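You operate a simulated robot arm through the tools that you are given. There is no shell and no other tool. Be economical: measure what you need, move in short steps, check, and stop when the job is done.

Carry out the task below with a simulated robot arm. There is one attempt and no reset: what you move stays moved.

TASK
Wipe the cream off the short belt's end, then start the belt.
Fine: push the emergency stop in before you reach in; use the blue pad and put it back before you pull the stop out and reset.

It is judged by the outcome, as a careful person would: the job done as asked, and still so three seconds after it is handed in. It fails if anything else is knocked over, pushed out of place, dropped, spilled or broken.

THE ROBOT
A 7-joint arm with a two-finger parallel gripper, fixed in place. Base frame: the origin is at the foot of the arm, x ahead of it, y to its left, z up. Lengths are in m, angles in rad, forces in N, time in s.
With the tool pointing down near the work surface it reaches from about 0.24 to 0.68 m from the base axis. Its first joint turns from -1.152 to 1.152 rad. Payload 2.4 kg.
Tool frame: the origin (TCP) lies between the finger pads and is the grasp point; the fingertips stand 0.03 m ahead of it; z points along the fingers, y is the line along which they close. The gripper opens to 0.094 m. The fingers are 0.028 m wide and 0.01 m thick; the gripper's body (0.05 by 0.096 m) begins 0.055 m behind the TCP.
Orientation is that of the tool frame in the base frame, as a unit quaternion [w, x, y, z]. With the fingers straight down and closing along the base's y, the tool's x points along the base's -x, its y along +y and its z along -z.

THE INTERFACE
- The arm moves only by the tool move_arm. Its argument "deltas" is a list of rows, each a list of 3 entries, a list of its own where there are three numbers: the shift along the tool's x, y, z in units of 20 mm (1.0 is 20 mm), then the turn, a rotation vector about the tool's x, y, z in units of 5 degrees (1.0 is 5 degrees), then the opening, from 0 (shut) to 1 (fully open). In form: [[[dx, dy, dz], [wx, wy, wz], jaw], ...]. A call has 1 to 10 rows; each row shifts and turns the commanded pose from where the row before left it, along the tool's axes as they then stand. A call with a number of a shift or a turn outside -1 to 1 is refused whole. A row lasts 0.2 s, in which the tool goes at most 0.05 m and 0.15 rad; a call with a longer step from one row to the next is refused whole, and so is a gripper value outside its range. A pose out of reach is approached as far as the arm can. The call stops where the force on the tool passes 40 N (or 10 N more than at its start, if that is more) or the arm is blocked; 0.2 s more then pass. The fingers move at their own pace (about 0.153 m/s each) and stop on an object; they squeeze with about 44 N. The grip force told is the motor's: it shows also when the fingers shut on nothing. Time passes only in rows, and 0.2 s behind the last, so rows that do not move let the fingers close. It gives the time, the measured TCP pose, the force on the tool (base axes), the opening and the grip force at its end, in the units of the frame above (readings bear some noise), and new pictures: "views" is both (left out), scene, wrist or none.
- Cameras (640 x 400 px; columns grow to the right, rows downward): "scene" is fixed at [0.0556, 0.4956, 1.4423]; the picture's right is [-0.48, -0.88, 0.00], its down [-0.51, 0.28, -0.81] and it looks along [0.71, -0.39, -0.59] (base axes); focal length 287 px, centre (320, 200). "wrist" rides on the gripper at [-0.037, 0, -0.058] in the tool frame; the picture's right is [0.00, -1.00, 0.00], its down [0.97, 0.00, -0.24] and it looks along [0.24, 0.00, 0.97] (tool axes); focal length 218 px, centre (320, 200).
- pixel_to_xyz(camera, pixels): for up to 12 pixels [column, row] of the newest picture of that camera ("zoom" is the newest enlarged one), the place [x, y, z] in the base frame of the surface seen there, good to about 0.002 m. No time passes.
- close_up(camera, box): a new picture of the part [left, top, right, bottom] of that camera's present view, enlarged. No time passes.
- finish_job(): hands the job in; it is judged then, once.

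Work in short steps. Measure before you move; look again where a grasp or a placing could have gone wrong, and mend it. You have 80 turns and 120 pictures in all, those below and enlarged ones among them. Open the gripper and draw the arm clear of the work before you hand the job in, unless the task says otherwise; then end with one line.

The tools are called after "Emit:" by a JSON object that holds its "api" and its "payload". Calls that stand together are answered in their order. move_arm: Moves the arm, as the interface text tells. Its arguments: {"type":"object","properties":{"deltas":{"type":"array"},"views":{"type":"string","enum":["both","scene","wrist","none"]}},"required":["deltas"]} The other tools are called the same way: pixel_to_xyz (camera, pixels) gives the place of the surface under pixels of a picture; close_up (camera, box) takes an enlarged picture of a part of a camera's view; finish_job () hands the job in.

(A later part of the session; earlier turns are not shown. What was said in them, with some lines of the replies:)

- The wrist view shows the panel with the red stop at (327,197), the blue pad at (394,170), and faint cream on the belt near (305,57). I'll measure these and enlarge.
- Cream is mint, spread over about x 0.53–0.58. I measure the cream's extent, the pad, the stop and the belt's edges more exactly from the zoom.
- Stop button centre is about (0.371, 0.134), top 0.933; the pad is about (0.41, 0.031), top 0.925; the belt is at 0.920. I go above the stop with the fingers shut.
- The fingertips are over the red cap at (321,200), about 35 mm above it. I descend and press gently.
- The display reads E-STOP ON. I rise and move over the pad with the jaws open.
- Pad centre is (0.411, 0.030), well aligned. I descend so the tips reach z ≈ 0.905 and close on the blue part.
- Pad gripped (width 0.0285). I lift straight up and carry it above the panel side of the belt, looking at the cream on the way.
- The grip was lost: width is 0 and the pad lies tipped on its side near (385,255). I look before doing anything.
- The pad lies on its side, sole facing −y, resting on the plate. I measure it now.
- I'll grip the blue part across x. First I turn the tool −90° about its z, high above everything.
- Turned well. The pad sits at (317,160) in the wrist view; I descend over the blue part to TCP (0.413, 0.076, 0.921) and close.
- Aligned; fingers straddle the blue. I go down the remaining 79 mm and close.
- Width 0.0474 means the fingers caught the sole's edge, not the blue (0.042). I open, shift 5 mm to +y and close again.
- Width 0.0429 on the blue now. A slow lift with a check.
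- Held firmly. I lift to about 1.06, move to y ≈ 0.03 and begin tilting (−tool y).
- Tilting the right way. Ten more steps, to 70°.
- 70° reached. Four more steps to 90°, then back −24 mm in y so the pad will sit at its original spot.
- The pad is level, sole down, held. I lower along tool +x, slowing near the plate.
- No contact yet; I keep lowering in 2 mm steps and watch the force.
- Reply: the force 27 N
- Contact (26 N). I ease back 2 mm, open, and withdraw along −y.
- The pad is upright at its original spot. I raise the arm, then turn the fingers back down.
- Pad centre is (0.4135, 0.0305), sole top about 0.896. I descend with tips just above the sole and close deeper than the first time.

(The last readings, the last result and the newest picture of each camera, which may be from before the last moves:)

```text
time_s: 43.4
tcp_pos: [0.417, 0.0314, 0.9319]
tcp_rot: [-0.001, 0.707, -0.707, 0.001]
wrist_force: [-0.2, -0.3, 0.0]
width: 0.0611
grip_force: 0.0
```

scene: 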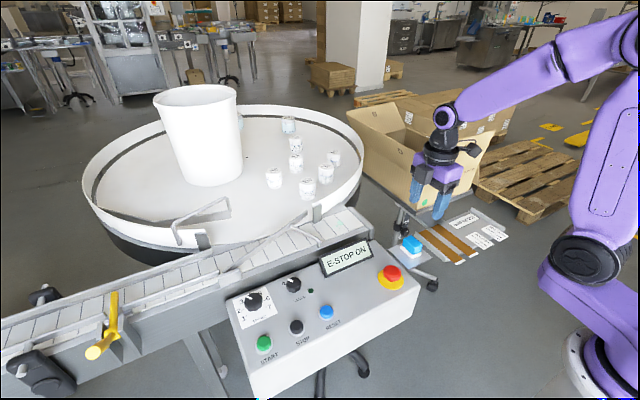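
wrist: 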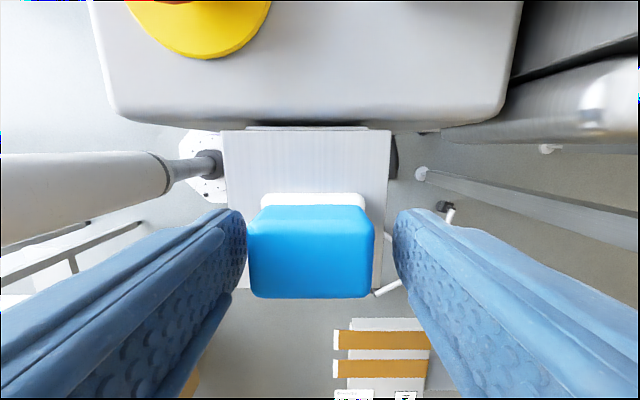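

The pad is about 3 mm left of the jaw centre; I correct that, lower 2 mm and close.

Emit:
{"api": "move_arm", "payload": {"deltas": [[[0, 0.15, 0.1], [0, 0, 0], 0.65], [[0, 0, 0], [0, 0, 0], 0.4], [[0, 0, 0], [0, 0, 0], 0], [[0, 0, 0], [0, 0, 0], 0], [[0, 0, 0], [0, 0, 0], 0]], "views": "none"}}

Emit:
{"api": "move_arm", "payload": {"deltas": [[[0, 0, -0.2], [0, 0, 0], 0], [[0, 0, -0.3], [0, 0, 0], 0], [[0, 0, -0.4], [0, 0, 0], 0], [[0, 0, -0.5], [0, 0, 0], 0], [[0, 0, -0.6], [0, 0, 0], 0]], "views": "wrist"}}

```text
time_s: 44.6
tcp_pos: [0.4149, 0.0313, 0.9304]
tcp_rot: [0.0, 0.708, -0.707, 0.001]
wrist_force: [-1.3, -0.5, 4.3]
width: 0.0426
grip_force: 43.7
```

```text
time_s: 45.8
tcp_pos: [0.4115, 0.0296, 0.9682]
tcp_rot: [0.001, -0.707, 0.708, 0.0]
wrist_force: [0.8, 0.2, -0.6]
width: 0.0426
grip_force: 44.0
```

wrist: 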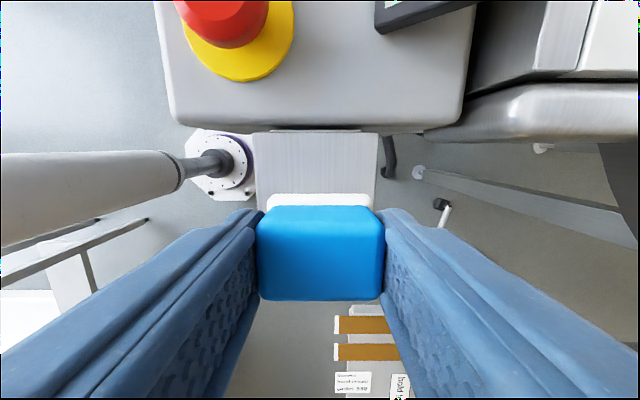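

Held and level. I lift, then carry to above the belt end (x 0.56, y 0.13).

Emit:
{"api": "move_arm", "payload": {"deltas": [[[0, 0, -1], [0, 0, 0], 0], [[0, 0, -1], [0, 0, 0], 0], [[0, -0.5, -1], [0, 0, 0], 0], [[0, -1, -1], [0, 0, 0], 0], [[-0.5, -1, -1], [0, 0, 0], 0], [[-1, -1, 0], [0, 0, 0], 0], [[-1, -1, 0], [0, 0, 0], 0], [[-1, -1, 0], [0, 0, 0], 0], [[-1, -1, 0], [0, 0, 0], 0], [[-0.5, -0.9, 0], [0, 0, 0], 0]]}}

```text
time_s: 48.0
tcp_pos: [0.5609, 0.1322, 1.0689]
tcp_rot: [0.001, -0.707, 0.707, -0.001]
wrist_force: [0.2, -0.8, -1.4]
width: 0.0428
grip_force: 43.5
```

scene: 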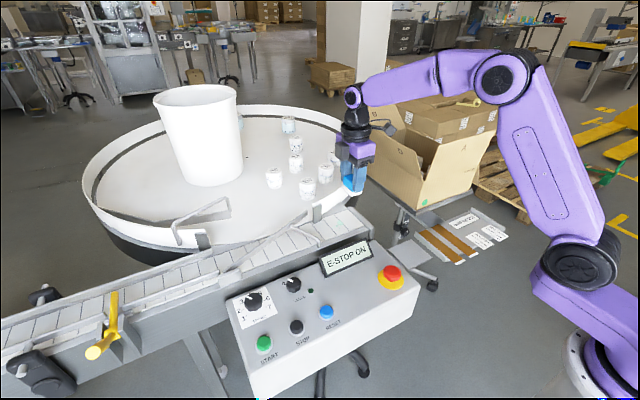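
wrist: 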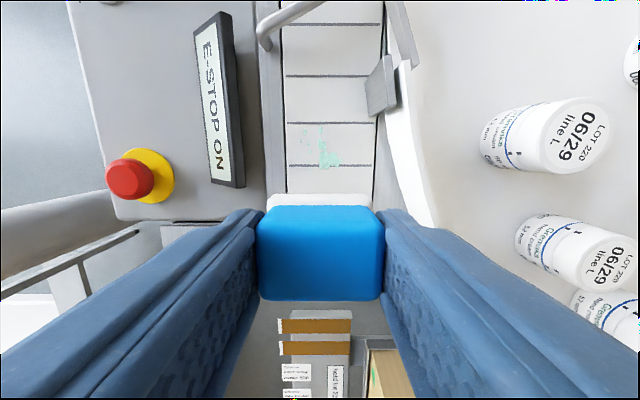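

Now measure the cream's bounds and nearby obstacles (rim, diverter foot at (380,85), guide rod).

Emit:
{"api": "pixel_to_xyz", "payload": {"camera": "wrist", "pixels": [[329, 165], [306, 130], [320, 126], [341, 158], [318, 160], [380, 60], [395, 105], [372, 115], [400, 70], [415, 160], [405, 130], [378, 140]]}}

Emit:
{"api": "pixel_to_xyz", "payload": {"camera": "wrist", "pixels": [[262, 40], [285, 15], [275, 130], [287, 130], [520, 160], [480, 130], [430, 215], [240, 100], [300, 190], [376, 180]]}}

Emit:
{"api": "close_up", "payload": {"camera": "wrist", "box": [240, 0, 480, 210]}}

```text
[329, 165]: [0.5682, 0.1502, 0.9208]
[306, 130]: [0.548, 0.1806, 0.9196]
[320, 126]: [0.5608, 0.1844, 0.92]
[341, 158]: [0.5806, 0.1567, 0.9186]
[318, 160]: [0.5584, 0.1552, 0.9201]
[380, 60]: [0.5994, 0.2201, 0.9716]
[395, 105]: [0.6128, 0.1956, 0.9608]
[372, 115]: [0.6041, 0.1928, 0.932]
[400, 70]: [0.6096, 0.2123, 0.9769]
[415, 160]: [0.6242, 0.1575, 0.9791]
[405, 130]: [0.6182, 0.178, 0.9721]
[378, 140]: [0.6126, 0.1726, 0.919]
```

```text
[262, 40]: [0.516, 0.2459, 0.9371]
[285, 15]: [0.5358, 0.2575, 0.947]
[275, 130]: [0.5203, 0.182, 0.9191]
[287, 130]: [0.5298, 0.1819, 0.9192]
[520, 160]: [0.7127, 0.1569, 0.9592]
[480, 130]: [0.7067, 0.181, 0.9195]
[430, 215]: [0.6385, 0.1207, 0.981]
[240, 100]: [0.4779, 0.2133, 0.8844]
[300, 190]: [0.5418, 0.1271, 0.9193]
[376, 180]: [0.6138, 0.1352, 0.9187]
```

```text
1.90 times, centred on (360, 105) of wrist
```

zoom: 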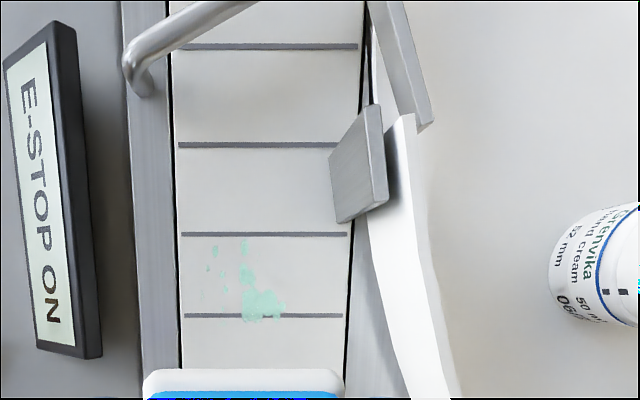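

Cream spans x 0.543–0.582, y 0.148–0.187; the diverter foot starts at x 0.60, rim at 0.618. Descend at (0.560, 0.182), slow near contact (expected TCP ≈ 0.966).

Emit:
{"api": "move_arm", "payload": {"deltas": [[[-1, 0.05, 0], [0, 0, 0], 0], [[-1, 0, 0], [0, 0, 0], 0], [[-0.5, 0, 0.5], [0, 0, 0], 0], [[0, 0, 1], [0, 0, 0], 0], [[0, 0, 1], [0, 0, 0], 0], [[0, 0, 1], [0, 0, 0], 0], [[0, 0, 1], [0, 0, 0], 0], [[0, 0, 0.3], [0, 0, 0], 0], [[0, 0, 0], [0, 0, 0], 0]]}}

Emit:
{"api": "move_arm", "payload": {"deltas": [[[0, 0, 0.1], [0, 0, 0], 0], [[0, 0, 0.1], [0, 0, 0], 0]], "views": "none"}}

```text
time_s: 50.0
tcp_pos: [0.5589, 0.1801, 0.9756]
tcp_rot: [-0.001, 0.708, -0.707, 0.0]
wrist_force: [0.3, 0.6, -0.9]
width: 0.0427
grip_force: 44.0
```

scene: 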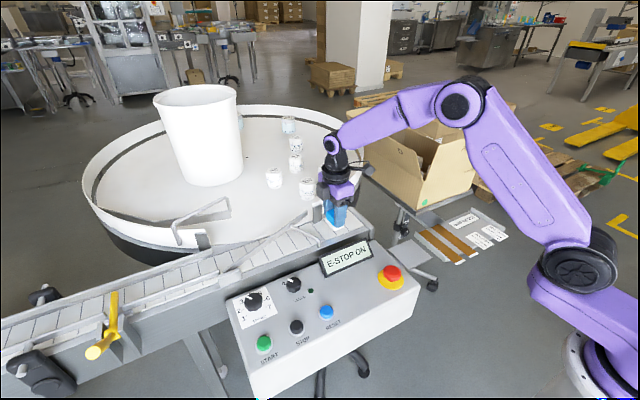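
wrist: 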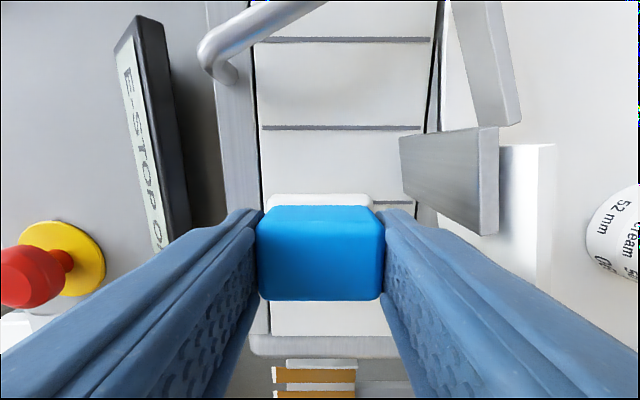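

```text
time_s: 50.6
tcp_pos: [0.5599, 0.1807, 0.9707]
tcp_rot: [0.001, -0.707, 0.707, -0.001]
wrist_force: [-0.6, -0.8, -0.5]
width: 0.0426
grip_force: 44.7
```

Emit:
{"api": "move_arm", "payload": {"deltas": [[[0, 0, 0.1], [0, 0, 0], 0], [[0, 0, 0.1], [0, 0, 0], 0]], "views": "none"}}

Emit:
{"api": "move_arm", "payload": {"deltas": [[[0, 0, 0.07], [0, 0, 0], 0], [[0, 0, 0], [0, 0, 0], 0]], "views": "wrist"}}

```text
time_s: 51.2
tcp_pos: [0.56, 0.1803, 0.9665]
tcp_rot: [-0.001, 0.707, -0.707, 0.0]
wrist_force: [-0.1, 0.6, -1.1]
width: 0.0429
grip_force: 44.0
```

```text
time_s: 51.8
tcp_pos: [0.5595, 0.1803, 0.9663]
tcp_rot: [0.001, -0.707, 0.707, -0.001]
wrist_force: [0.0, 0.0, -0.9]
width: 0.0428
grip_force: 43.9
```

wrist: 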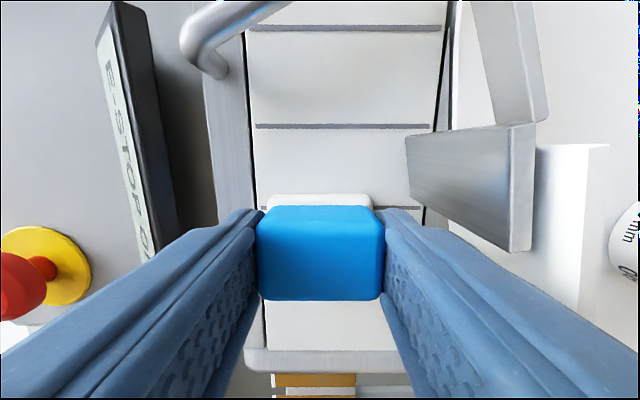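

Emit:
{"api": "move_arm", "payload": {"deltas": [[[0, 0, 0.07], [0, 0, 0], 0], [[0, 0, 0.05], [0, 0, 0], 0]], "views": "none"}}

Emit:
{"api": "move_arm", "payload": {"deltas": [[[0, 0, 0.05], [0, 0, 0], 0], [[0, 0, 0], [0, 0, 0], 0]], "views": "none"}}

```text
time_s: 52.4
tcp_pos: [0.5601, 0.1804, 0.9648]
tcp_rot: [0.001, -0.707, 0.707, 0.0]
wrist_force: [-6.3, -0.3, 25.0]
width: 0.0427
grip_force: 43.8
```

```text
time_s: 52.9
tcp_pos: [0.5601, 0.1809, 0.9649]
tcp_rot: [0.001, -0.707, 0.707, -0.001]
wrist_force: [-2.6, -0.9, 7.0]
width: 0.043
grip_force: 43.8
stopped in row 2: the force on the tool passed its limit (the readings are from after the stop); the commanded pose is now the measured one
```

Contact with 7 N at z 0.965. First wiping stroke toward the belt's end (tool +x), in small steps.

Emit:
{"api": "move_arm", "payload": {"deltas": [[[-0.25, 0, 0.02], [0, 0, 0], 0], [[0.4, 0, 0], [0, 0, 0], 0], [[0.4, 0, 0], [0, 0, 0], 0], [[0.4, 0, 0], [0, 0, 0], 0], [[0.4, 0, 0], [0, 0, 0], 0], [[0.4, 0, 0], [0, 0, 0], 0], [[0.4, 0, 0], [0, 0, 0], 0], [[0.4, 0, 0], [0, 0, 0], 0]]}}

```text
time_s: 54.7
tcp_pos: [0.5603, 0.1303, 0.9656]
tcp_rot: [0.003, -0.707, 0.707, -0.001]
wrist_force: [0.1, 4.4, 11.9]
width: 0.0425
grip_force: 43.8
```

scene: 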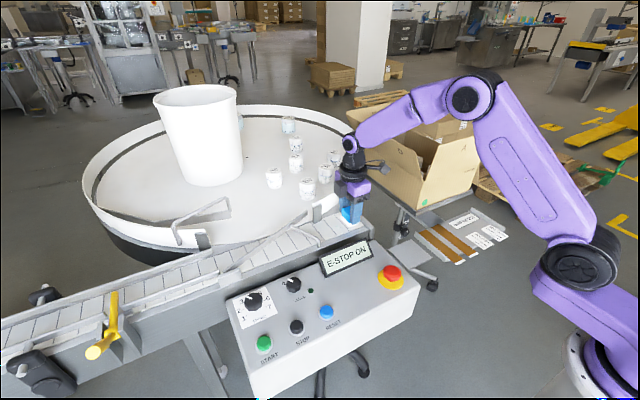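
wrist: 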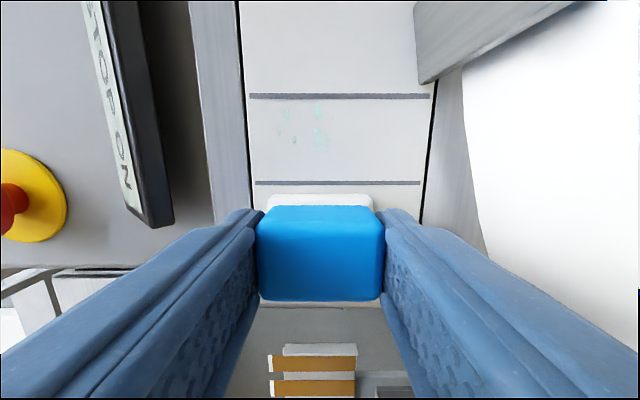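

The cream is fading. More strokes back and forth, y 0.13 ↔ 0.188.

Emit:
{"api": "move_arm", "payload": {"deltas": [[[-0.5, 0, 0.02], [0, 0, 0], 0], [[-0.5, 0, 0], [0, 0, 0], 0], [[-0.5, 0, 0], [0, 0, 0], 0], [[-0.5, 0, 0], [0, 0, 0], 0], [[-0.5, 0, 0], [0, 0, 0], 0], [[-0.4, 0, 0], [0, 0, 0], 0], [[0.5, 0, 0], [0, 0, 0], 0], [[0.5, 0, 0], [0, 0, 0], 0], [[0.5, 0, 0], [0, 0, 0], 0], [[0.5, 0, 0], [0, 0, 0], 0]], "views": "none"}}

Emit:
{"api": "move_arm", "payload": {"deltas": [[[0.5, 0, 0], [0, 0, 0], 0], [[0.4, 0, 0], [0, 0, 0], 0], [[0.3, 0, 0], [0, 0, 0], 0]], "views": "wrist"}}

```text
time_s: 56.9
tcp_pos: [0.5619, 0.1497, 0.9647]
tcp_rot: [-0.004, 0.708, -0.706, 0.001]
wrist_force: [-0.7, 13.3, 28.3]
width: 0.0429
grip_force: 44.1
```

```text
time_s: 57.7
tcp_pos: [0.5611, 0.1259, 0.9644]
tcp_rot: [0.003, -0.707, 0.707, -0.001]
wrist_force: [1.0, 10.3, 22.6]
width: 0.0427
grip_force: 43.9
```

wrist: 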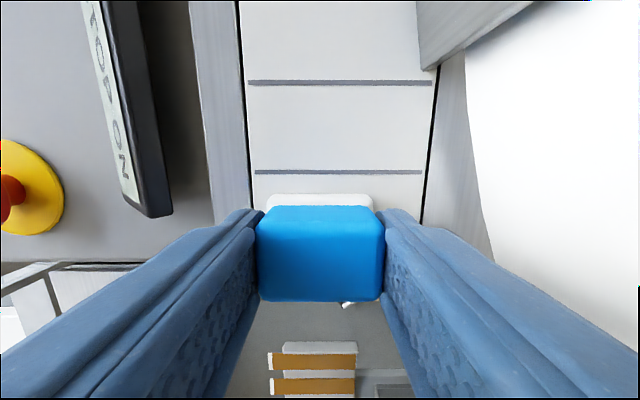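

The visible belt looks clean. One more round trip, then lift and inspect.

Emit:
{"api": "move_arm", "payload": {"deltas": [[[-0.6, 0, 0], [0, 0, 0], 0], [[-0.6, 0, 0], [0, 0, 0], 0], [[-0.6, 0, 0], [0, 0, 0], 0], [[-0.6, 0, 0], [0, 0, 0], 0], [[-0.5, 0, 0], [0, 0, 0], 0], [[0.6, 0, 0], [0, 0, 0], 0], [[0.6, 0, 0], [0, 0, 0], 0], [[0.6, 0, 0], [0, 0, 0], 0], [[0.6, 0, 0], [0, 0, 0], 0], [[0.5, 0, 0], [0, 0, 0], 0]], "views": "none"}}

Emit:
{"api": "move_arm", "payload": {"deltas": [[[0, 0, -0.5], [0, 0, 0], 0], [[0, 0, -1], [0, 0, 0], 0], [[0, 0, -1], [0, 0, 0], 0], [[0, 0, -1], [0, 0, 0], 0], [[0, 0, -1], [0, 0, 0], 0], [[0, 0, -1], [0, 0, 0], 0], [[1, 0, 0], [0, 0, 0], 0], [[1, 0, 0], [0, 0, 0], 0], [[1, 0, 0], [0, 0, 0], 0], [[1, 0, 0], [0, 0, 0], 0]]}}

Emit:
{"api": "close_up", "payload": {"camera": "wrist", "box": [220, 0, 480, 210]}}

Emit:
{"api": "close_up", "payload": {"camera": "scene", "box": [280, 190, 380, 260]}}

```text
time_s: 59.9
tcp_pos: [0.5588, 0.1239, 0.9647]
tcp_rot: [-0.002, 0.708, -0.706, 0.001]
wrist_force: [0.2, 9.3, 19.2]
width: 0.0426
grip_force: 44.2
```

```text
time_s: 62.1
tcp_pos: [0.5604, 0.0415, 1.0756]
tcp_rot: [0.002, -0.707, 0.707, 0.0]
wrist_force: [0.1, -0.1, -0.1]
width: 0.0427
grip_force: 43.5
```

scene: 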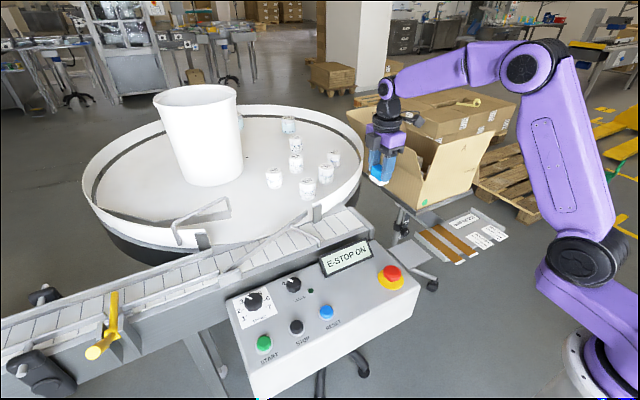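
wrist: 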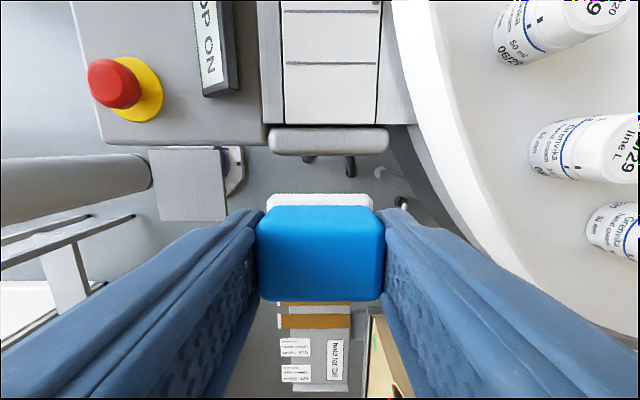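

```text
1.90 times, centred on (350, 105) of wrist
```

zoom: 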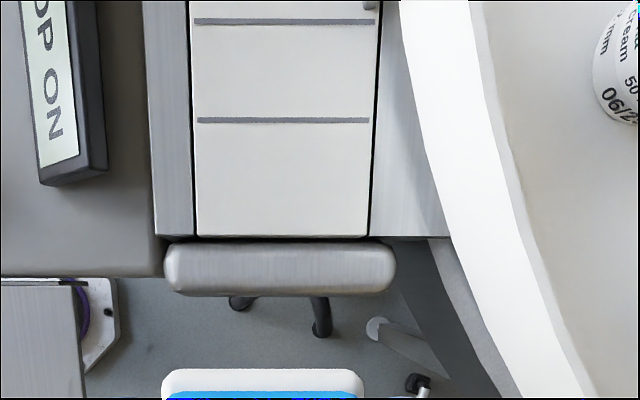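

```text
5.71 times, centred on (330, 225) of scene
```

zoom: 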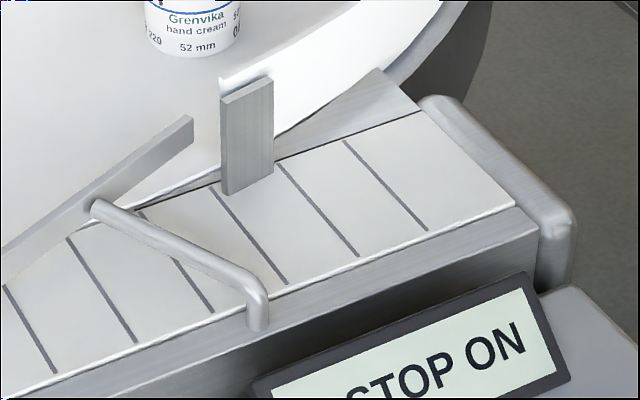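

The belt is clean. I carry the pad back above its plate.

Emit:
{"api": "move_arm", "payload": {"deltas": [[[0.52, 0.6, 0], [0, 0, 0], 0], [[0, 1, 0], [0, 0, 0], 0], [[0, 1, 0], [0, 0, 0], 0], [[0, 1, 0], [0, 0, 0], 0], [[0, 1, 0], [0, 0, 0], 0], [[0, 1, 0], [0, 0, 0], 0], [[0, 1, 0], [0, 0, 0], 0], [[0, 0.8, 0], [0, 0, 0], 0], [[0, 0, 1], [0, 0, 0], 0], [[0, 0, 1], [0, 0, 0], 0]], "views": "wrist"}}

```text
time_s: 64.3
tcp_pos: [0.4126, 0.0343, 1.0315]
tcp_rot: [-0.002, 0.708, -0.706, 0.0]
wrist_force: [1.1, 0.5, -0.6]
width: 0.043
grip_force: 43.5
```

wrist: 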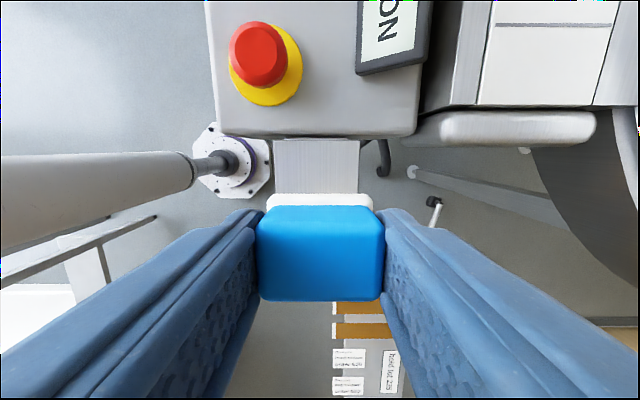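

Emit:
{"api": "move_arm", "payload": {"deltas": [[[0.15, 0, 1], [0, 0, 0], 0], [[0, 0, 1], [0, 0, 0], 0], [[0, 0, 1], [0, 0, 0], 0], [[0, 0, 1], [0, 0, 0], 0], [[0, 0, 0.6], [0, 0, 0], 0], [[0, 0, 0.1], [0, 0, 0], 0], [[0, 0, 0], [0, 0, 0], 0]], "views": "scene"}}

Emit:
{"api": "move_arm", "payload": {"deltas": [[[0, 0, 0.1], [0, 0, 0], 0], [[0, 0, 0.05], [0, 0, 0], 0]], "views": "none"}}

```text
time_s: 65.9
tcp_pos: [0.4131, 0.0303, 0.9378]
tcp_rot: [-0.002, 0.707, -0.707, 0.0]
wrist_force: [-0.6, -1.0, -0.1]
width: 0.0428
grip_force: 43.5
```

scene: 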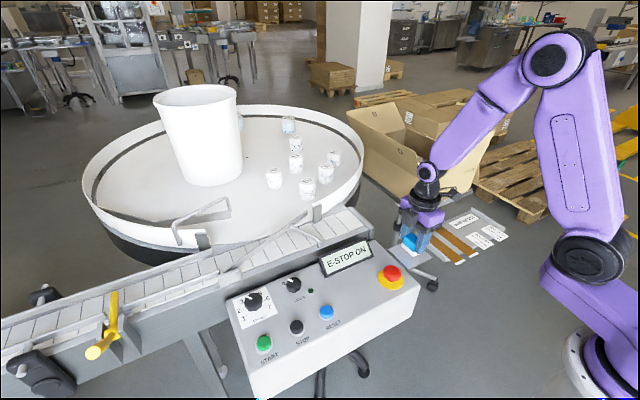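

```text
time_s: 66.5
tcp_pos: [0.4142, 0.0304, 0.9366]
tcp_rot: [-0.003, 0.707, -0.707, 0.001]
wrist_force: [-0.6, 0.5, -0.2]
width: 0.0426
grip_force: 43.9
```

Emit:
{"api": "move_arm", "payload": {"deltas": [[[0, 0, 0.1], [0, 0, 0], 0], [[0, 0, 0.1], [0, 0, 0], 0]], "views": "none"}}

Emit:
{"api": "move_arm", "payload": {"deltas": [[[0, 0, 0.06], [0, 0, 0], 0], [[0, 0, 0.04], [0, 0, 0], 0]], "views": "none"}}

Emit:
{"api": "move_arm", "payload": {"deltas": [[[0, 0, 0.04], [0, 0, 0], 0], [[0, 0, 0], [0, 0, 0], 0]], "views": "none"}}

```text
time_s: 67.1
tcp_pos: [0.4131, 0.0308, 0.9319]
tcp_rot: [-0.003, 0.708, -0.707, 0.0]
wrist_force: [-0.9, -0.7, 0.1]
width: 0.0427
grip_force: 44.3
```

```text
time_s: 67.7
tcp_pos: [0.4127, 0.0293, 0.9308]
tcp_rot: [0.002, -0.707, 0.707, 0.0]
wrist_force: [-0.6, 1.2, 8.6]
width: 0.0424
grip_force: 44.1
```

```text
time_s: 68.3
tcp_pos: [0.4119, 0.0294, 0.93]
tcp_rot: [-0.003, 0.707, -0.707, 0.002]
wrist_force: [-6.0, -1.9, 37.0]
width: 0.0428
grip_force: 44.3
```

The pad stands on the plate (contact). I ease 1.5 mm up, open, and rise.

Emit:
{"api": "move_arm", "payload": {"deltas": [[[0, 0, -0.07], [0, 0, 0], 0], [[0, 0, 0], [0, 0, 0], 0.65], [[0, 0, 0], [0, 0, 0], 0.65], [[0, 0, -0.5], [0, 0, 0], 0.65], [[0, 0, -1], [0, 0, 0], 0.65], [[0, 0, -1], [0, 0, 0], 0.65], [[0, 0, -1], [0, 0, 0], 0.65], [[0, 0, -1], [0, 0, 0], 0.65], [[0, 0, -1], [0, 0, 0], 0.65]]}}

Emit:
{"api": "pixel_to_xyz", "payload": {"camera": "wrist", "pixels": [[320, 195], [320, 180], [300, 195], [340, 195]]}}

Emit:
{"api": "close_up", "payload": {"camera": "scene", "box": [360, 200, 480, 300]}}

```text
time_s: 70.3
tcp_pos: [0.4117, 0.0292, 1.0396]
tcp_rot: [-0.002, 0.707, -0.707, 0.0]
wrist_force: [-0.6, 0.3, -0.4]
width: 0.0614
grip_force: 0.0
```

scene: 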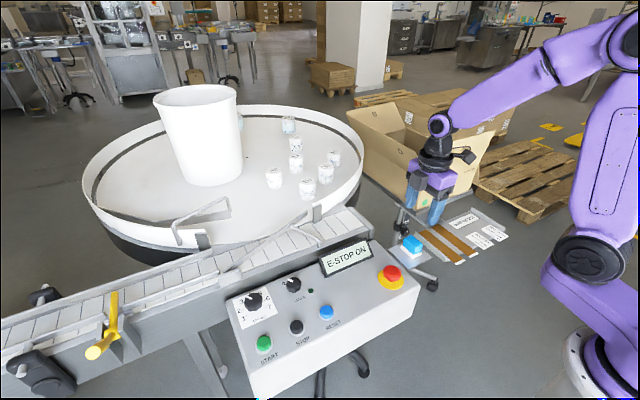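
wrist: 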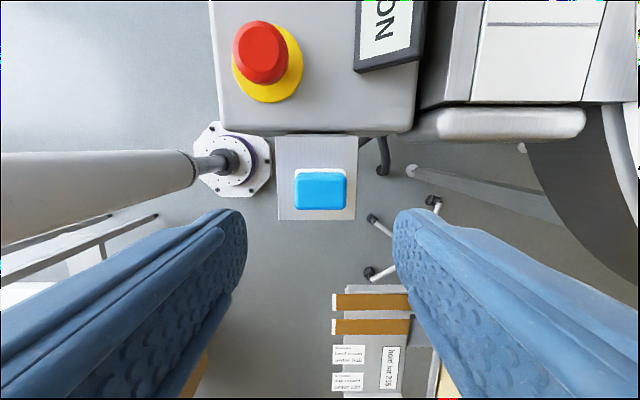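

```text
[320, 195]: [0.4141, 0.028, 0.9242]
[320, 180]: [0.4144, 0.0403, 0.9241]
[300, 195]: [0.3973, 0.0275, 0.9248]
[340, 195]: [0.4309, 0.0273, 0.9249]
```

```text
4.00 times, centred on (420, 250) of scene
```

zoom: 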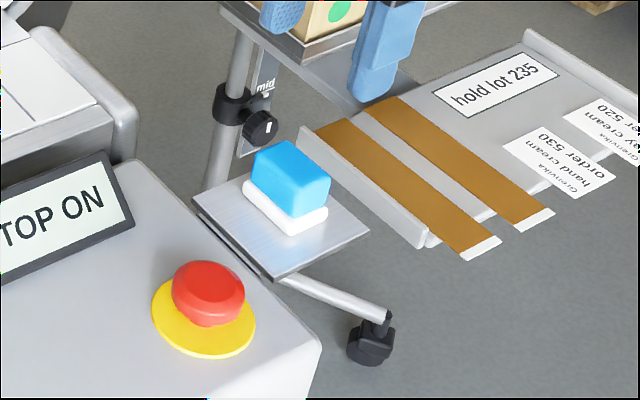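

The pad is back in place, upright. Next the stop: move above (0.371, 0.134) and measure it.

Emit:
{"api": "move_arm", "payload": {"deltas": [[[-1, 0.4, 0], [0, 0, 0], 0.65], [[-1, 0.4, 0], [0, 0, 0], 0.65], [[-1, 0.4, 0], [0, 0, 0], 0.65], [[-1, 0.4, 0], [0, 0, 0], 0.65], [[-1, 0.4, 0], [0, 0, 0], 0.65], [[-0.2, 0, 0], [0, 0, 0], 0.65], [[0, 0, 0], [0, 0, 0], 0.65]], "views": "wrist"}}

Emit:
{"api": "close_up", "payload": {"camera": "wrist", "box": [260, 140, 380, 240]}}

```text
time_s: 71.9
tcp_pos: [0.3736, 0.1345, 1.0404]
tcp_rot: [-0.002, 0.707, -0.707, 0.001]
wrist_force: [-0.1, -0.1, -0.3]
width: 0.061
grip_force: 0.0
```

wrist: 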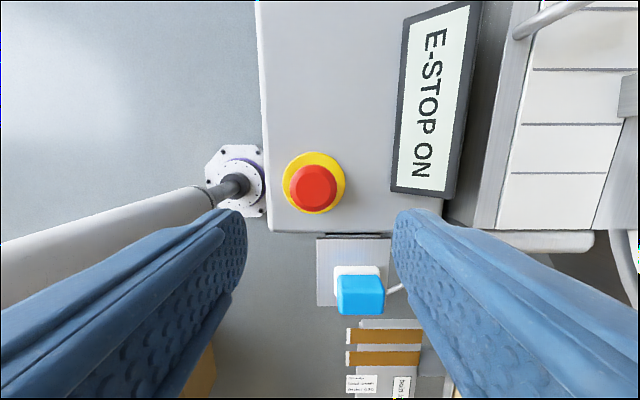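

```text
4.00 times, centred on (320, 190) of wrist
```

zoom: 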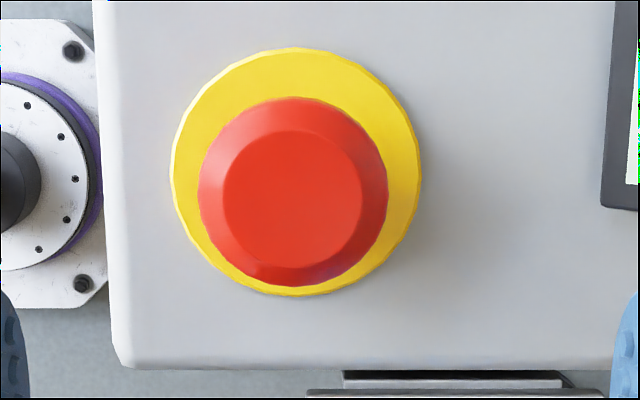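

Emit:
{"api": "pixel_to_xyz", "payload": {"camera": "zoom", "pixels": [[292, 192], [205, 200], [380, 200], [292, 105], [292, 278], [300, 70], [120, 200], [292, 140]]}}

```text
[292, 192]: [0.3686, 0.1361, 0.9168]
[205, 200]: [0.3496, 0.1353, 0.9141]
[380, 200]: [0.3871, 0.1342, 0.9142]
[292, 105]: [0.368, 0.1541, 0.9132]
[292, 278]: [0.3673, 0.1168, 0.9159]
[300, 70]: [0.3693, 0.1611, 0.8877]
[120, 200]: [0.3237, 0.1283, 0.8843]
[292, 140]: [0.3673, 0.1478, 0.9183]
```

Cap centre (0.368, 0.135), radius 0.019, top 0.918. I lower around it and grip.

Emit:
{"api": "move_arm", "payload": {"deltas": [[[0, 0.27, 1], [0, 0, 0], 0.75], [[0, 0, 1], [0, 0, 0], 0.75], [[0, 0, 1], [0, 0, 0], 0.75], [[0, 0, 1], [0, 0, 0], 0.75], [[0, 0, 1], [0, 0, 0], 0.75], [[0, 0, 0.7], [0, 0, 0], 0.75], [[0, 0, 0], [0, 0, 0], 0.75], [[0, 0, 0], [0, 0, 0], 0.5]], "views": "wrist"}}

```text
time_s: 73.7
tcp_pos: [0.369, 0.1345, 0.9256]
tcp_rot: [0.002, -0.707, 0.707, -0.001]
wrist_force: [-0.3, 0.1, 0.3]
width: 0.0471
grip_force: 0.0
```

wrist: 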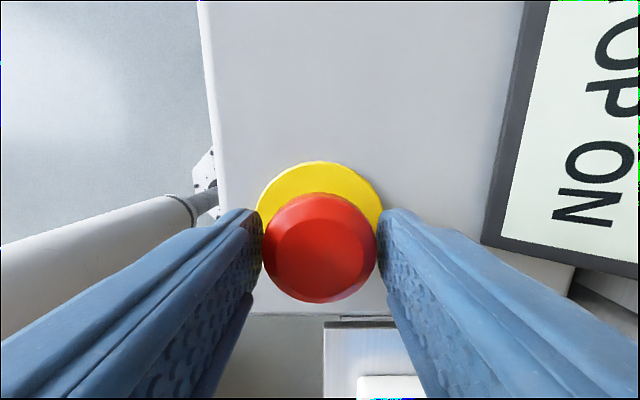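

Well centred. Close and pull up gently.

Emit:
{"api": "move_arm", "payload": {"deltas": [[[0, 0, 0], [0, 0, 0], 0], [[0, 0, 0], [0, 0, 0], 0], [[0, 0, 0], [0, 0, 0], 0], [[0, 0, -0.15], [0, 0, 0], 0], [[0, 0, -0.15], [0, 0, 0], 0], [[0, 0, -0.15], [0, 0, 0], 0], [[0, 0, -0.15], [0, 0, 0], 0]]}}

```text
time_s: 75.3
tcp_pos: [0.368, 0.1357, 0.9392]
tcp_rot: [-0.002, 0.707, -0.707, 0.001]
wrist_force: [-5.2, 5.4, 3.7]
width: 0.0406
grip_force: 44.5
```

scene: 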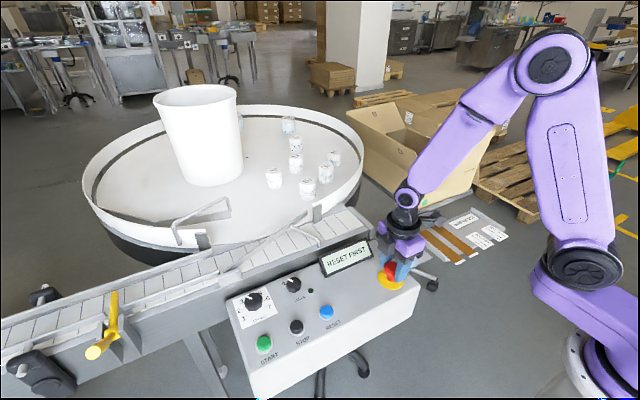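
wrist: 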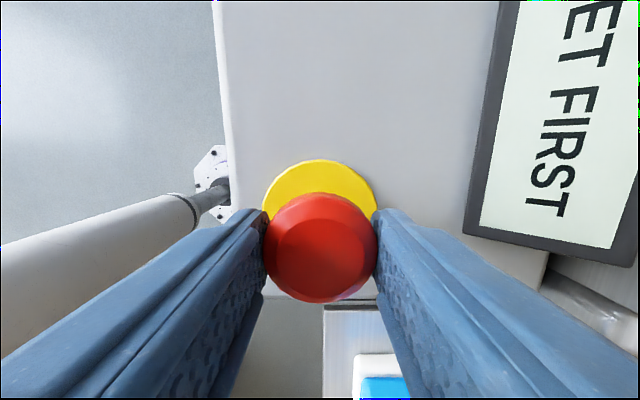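

The display reads RESET FIRST. I open, rise, and go over the blue RESET at about (0.367, 0.313).

Emit:
{"api": "move_arm", "payload": {"deltas": [[[0, 0, 0], [0, 0, 0], 0.7], [[0, 0, 0], [0, 0, 0], 0.7], [[0, 0, -1], [0, 0, 0], 0.7], [[0, 0, -1], [0, 0, 0], 0.7], [[0, 0, -1], [0, 0, 0], 0.7], [[-1, 0, -0.5], [0, 0, 0], 0.4], [[-1, 0, 0], [0, 0, 0], 0], [[-1, 0, 0], [0, 0, 0], 0], [[-1, 0, 0], [0, 0, 0], 0], [[-1, 0, 0], [0, 0, 0], 0]], "views": "none"}}

Emit:
{"api": "move_arm", "payload": {"deltas": [[[-1, 0, 0], [0, 0, 0], 0], [[-1, 0, 0], [0, 0, 0], 0], [[-1, 0, 0], [0, 0, 0], 0], [[-0.4, 0, 0], [0, 0, 0], 0], [[0, 0, 0], [0, 0, 0], 0]]}}

```text
time_s: 77.5
tcp_pos: [0.3679, 0.2343, 1.0101]
tcp_rot: [-0.001, 0.707, -0.707, 0.0]
wrist_force: [-0.4, 0.1, 0.1]
width: 0.0001
grip_force: 32.8
```

```text
time_s: 78.7
tcp_pos: [0.3672, 0.3029, 1.009]
tcp_rot: [0.002, -0.707, 0.707, 0.0]
wrist_force: [-0.1, 0.1, -0.1]
width: 0.0
grip_force: 33.2
```

scene: 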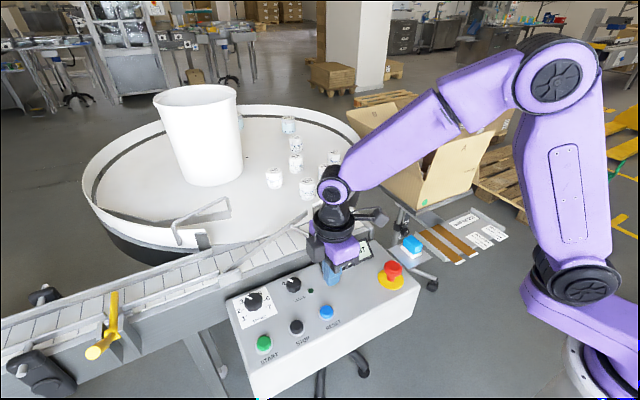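
wrist: 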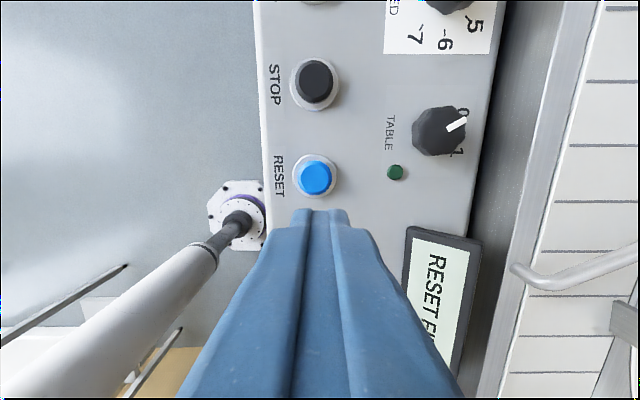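

Emit:
{"api": "pixel_to_xyz", "payload": {"camera": "wrist", "pixels": [[315, 177], [301, 177], [330, 177], [315, 163], [315, 190], [316, 82], [340, 200]]}}

```text
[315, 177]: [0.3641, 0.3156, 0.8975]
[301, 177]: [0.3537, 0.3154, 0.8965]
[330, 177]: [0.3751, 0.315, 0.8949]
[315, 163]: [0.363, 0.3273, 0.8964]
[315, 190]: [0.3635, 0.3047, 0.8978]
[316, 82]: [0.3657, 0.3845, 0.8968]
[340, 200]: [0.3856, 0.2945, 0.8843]
```

RESET centre is (0.364, 0.3155), top 0.8975. Align, lower, and press in small steps.

Emit:
{"api": "move_arm", "payload": {"deltas": [[[-0.63, 0.17, 0], [0, 0, 0], 0], [[0, 0, 1], [0, 0, 0], 0], [[0, 0, 1], [0, 0, 0], 0], [[0, 0, 1], [0, 0, 0], 0], [[0, 0, 0.85], [0, 0, 0], 0], [[0, 0, 0.15], [0, 0, 0], 0], [[0, 0, 0.15], [0, 0, 0], 0], [[0, 0, 0.1], [0, 0, 0], 0]]}}

```text
time_s: 80.5
tcp_pos: [0.3652, 0.3149, 0.9236]
tcp_rot: [0.002, -0.707, 0.707, -0.001]
wrist_force: [-1.1, 0.3, 1.8]
width: 0.0
grip_force: 33.2
```

scene: 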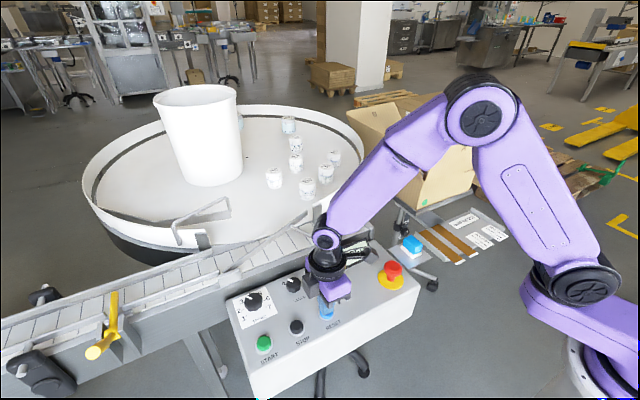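
wrist: 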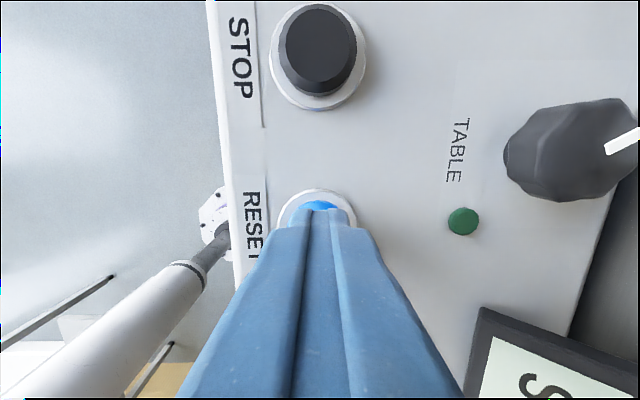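

The display now begins with "S". I rise, check it, and head to START at y ≈ 0.45.

Emit:
{"api": "move_arm", "payload": {"deltas": [[[0, 0, -0.5], [0, 0, 0], 0], [[0, 0, -1], [0, 0, 0], 0], [[0, 0, -1], [0, 0, 0], 0], [[-1, 0, -1], [0, 0, 0], 0], [[-1, 0, 0], [0, 0, 0], 0], [[-1, 0, 0], [0, 0, 0], 0], [[-1, 0, 0], [0, 0, 0], 0], [[-1, 0, 0], [0, 0, 0], 0], [[-1, 0, 0], [0, 0, 0], 0], [[0, 0, 0], [0, 0, 0], 0]]}}

Emit:
{"api": "pixel_to_xyz", "payload": {"camera": "wrist", "pixels": [[316, 175], [305, 175], [327, 175], [316, 165], [316, 188]]}}

```text
time_s: 82.7
tcp_pos: [0.3637, 0.4358, 0.9945]
tcp_rot: [-0.002, 0.708, -0.707, 0.0]
wrist_force: [-0.3, -0.5, -0.1]
width: 0.0002
grip_force: 32.9
```

scene: 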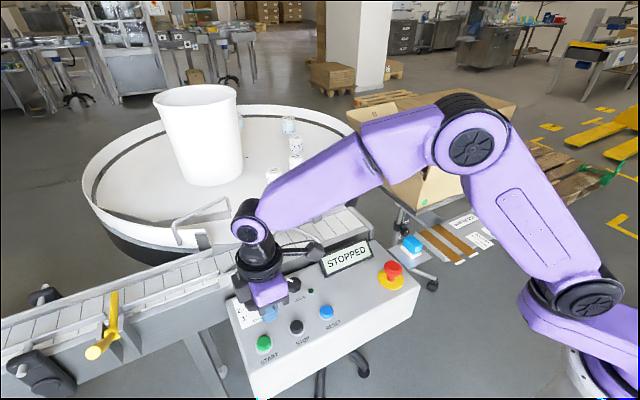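
wrist: 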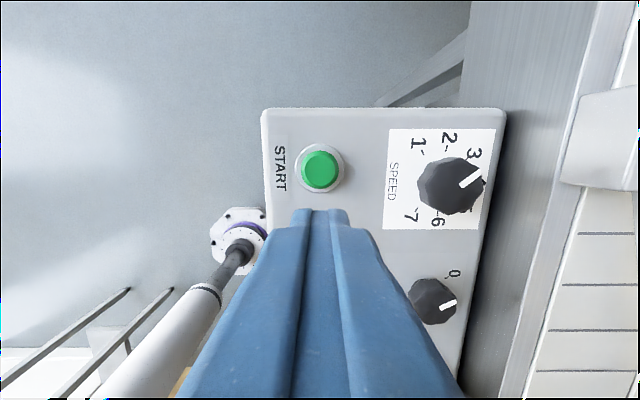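

```text
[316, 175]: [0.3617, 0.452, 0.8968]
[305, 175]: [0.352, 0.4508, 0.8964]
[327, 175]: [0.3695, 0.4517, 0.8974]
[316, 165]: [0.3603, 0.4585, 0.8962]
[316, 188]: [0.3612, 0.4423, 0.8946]
```

STOPPED shows (reset accepted). START centre is about (0.364, 0.4525); I align, lower and press.

Emit:
{"api": "move_arm", "payload": {"deltas": [[[-0.83, 0, 0], [0, 0, 0], 0], [[0, 0, 1], [0, 0, 0], 0], [[0, 0, 1], [0, 0, 0], 0], [[0, 0, 0.7], [0, 0, 0], 0], [[0, 0, 0.45], [0, 0, 0], 0], [[0, 0, 0.15], [0, 0, 0], 0], [[0, 0, 0.15], [0, 0, 0], 0], [[0, 0, 0.1], [0, 0, 0], 0]]}}

```text
time_s: 84.5
tcp_pos: [0.3636, 0.4496, 0.9226]
tcp_rot: [0.003, -0.707, 0.707, 0.001]
wrist_force: [1.7, 1.3, 2.8]
width: 0.0002
grip_force: 33.4
```

scene: 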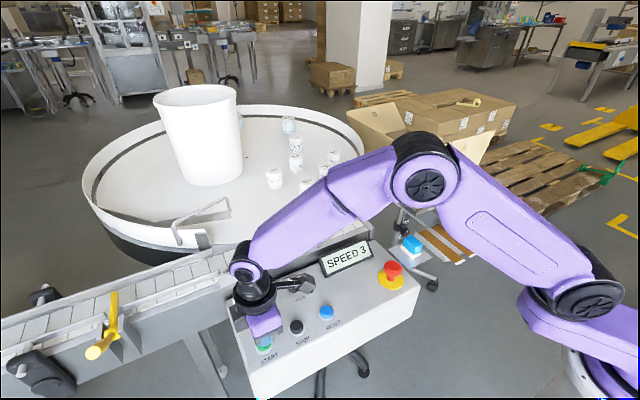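
wrist: 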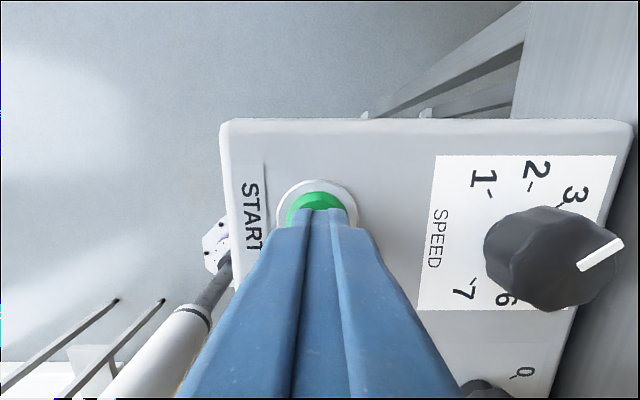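

The display shows SPEED 3: the belt runs. I rise clear, open the gripper, and draw back.

Emit:
{"api": "move_arm", "payload": {"deltas": [[[0, 0, -0.5], [0, 0, 0], 0], [[0, 0, -1], [0, 0, 0], 0], [[0, 0, -1], [0, 0, 0], 0], [[0, 0, -1], [0, 0, 0], 0], [[0, 0, -1], [0, 0, 0], 0.3], [[0, 0, -1], [0, 0, 0], 0.6], [[0.5, 0.5, -1], [0, 0, 0], 0.8], [[1, 0.5, -1], [0, 0, 0], 0.8], [[1, 0, -1], [0, 0, 0], 0.8], [[1, 0, -1], [0, 0, 0], 0.8]]}}

Emit:
{"api": "close_up", "payload": {"camera": "scene", "box": [200, 160, 456, 340]}}

```text
time_s: 86.7
tcp_pos: [0.3438, 0.3806, 1.1132]
tcp_rot: [-0.002, 0.707, -0.707, 0.0]
wrist_force: [0.5, -0.6, 0.1]
width: 0.0752
grip_force: 0.0
```

scene: 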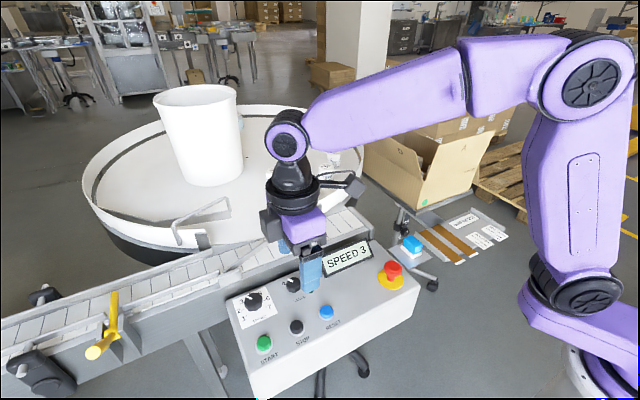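
wrist: 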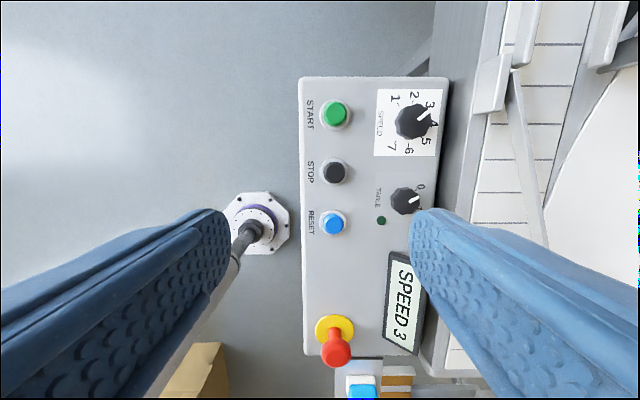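

```text
2.22 times, centred on (328, 250) of scene
```

zoom: 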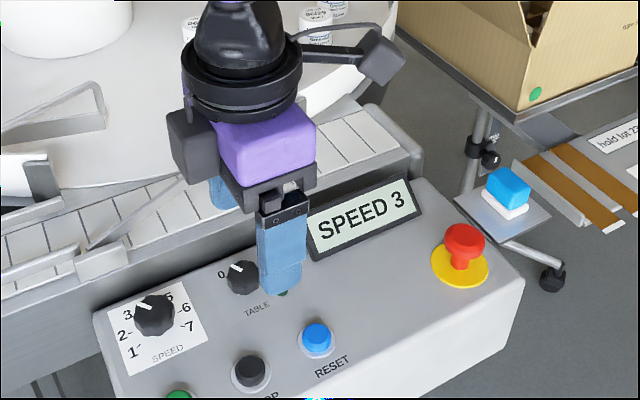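

Running at SPEED 3, the pad is in place and the stop is out. I draw the arm further back for a clear last look at the belt end.

Emit:
{"api": "move_arm", "payload": {"deltas": [[[1, 0, -1], [0, 0, 0], 0.8], [[1, 0, -1], [0, 0, 0], 0.8], [[1, 0, -1], [0, 0, 0], 0.8], [[1, 0, -1], [0, 0, 0], 0.8], [[1, 0, 0], [0, 0, 0], 0.8], [[1, 0, 0], [0, 0, 0], 0.8], [[1, 0, 0], [0, 0, 0], 0.8], [[1, 0, 0], [0, 0, 0], 0.8], [[1, 0, 0], [0, 0, 0], 0.8], [[1, 0, 0], [0, 0, 0], 0.8]], "views": "scene"}}

Emit:
{"api": "close_up", "payload": {"camera": "scene", "box": [180, 180, 400, 320]}}

```text
time_s: 88.9
tcp_pos: [0.3431, 0.1798, 1.1936]
tcp_rot: [-0.001, 0.708, -0.707, 0.001]
wrist_force: [-0.2, -0.6, 0.2]
width: 0.0753
grip_force: 0.0
```

scene: 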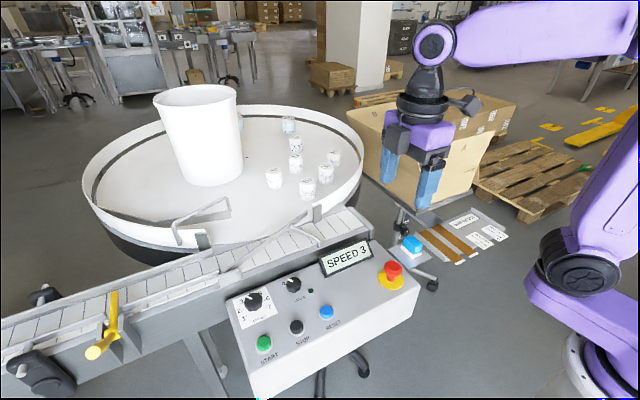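

```text
2.86 times, centred on (290, 250) of scene
```

zoom: 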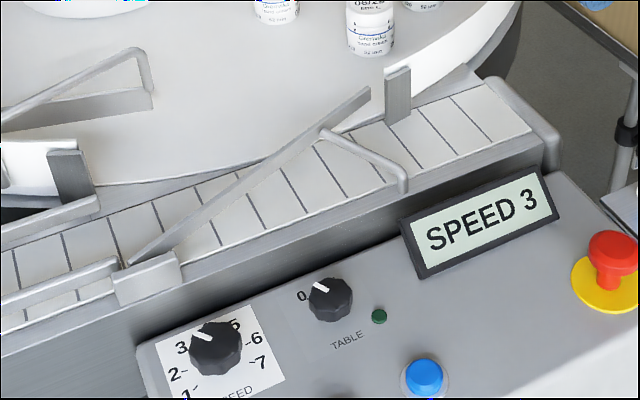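

The belt is clean and running, everything is in place and the arm is clear, so I hand the job in.

Emit:
{"api": "finish_job", "payload": {}}

```text
The job is handed in.
```

The cream is wiped off the belt's end and the belt is running at speed 3. I pushed the emergency stop in first, and put the blue pad back on its plate before pulling the stop out and resetting. The pad slipped from my first grip and tipped onto its side, so I set it upright and regripped it before wiping.
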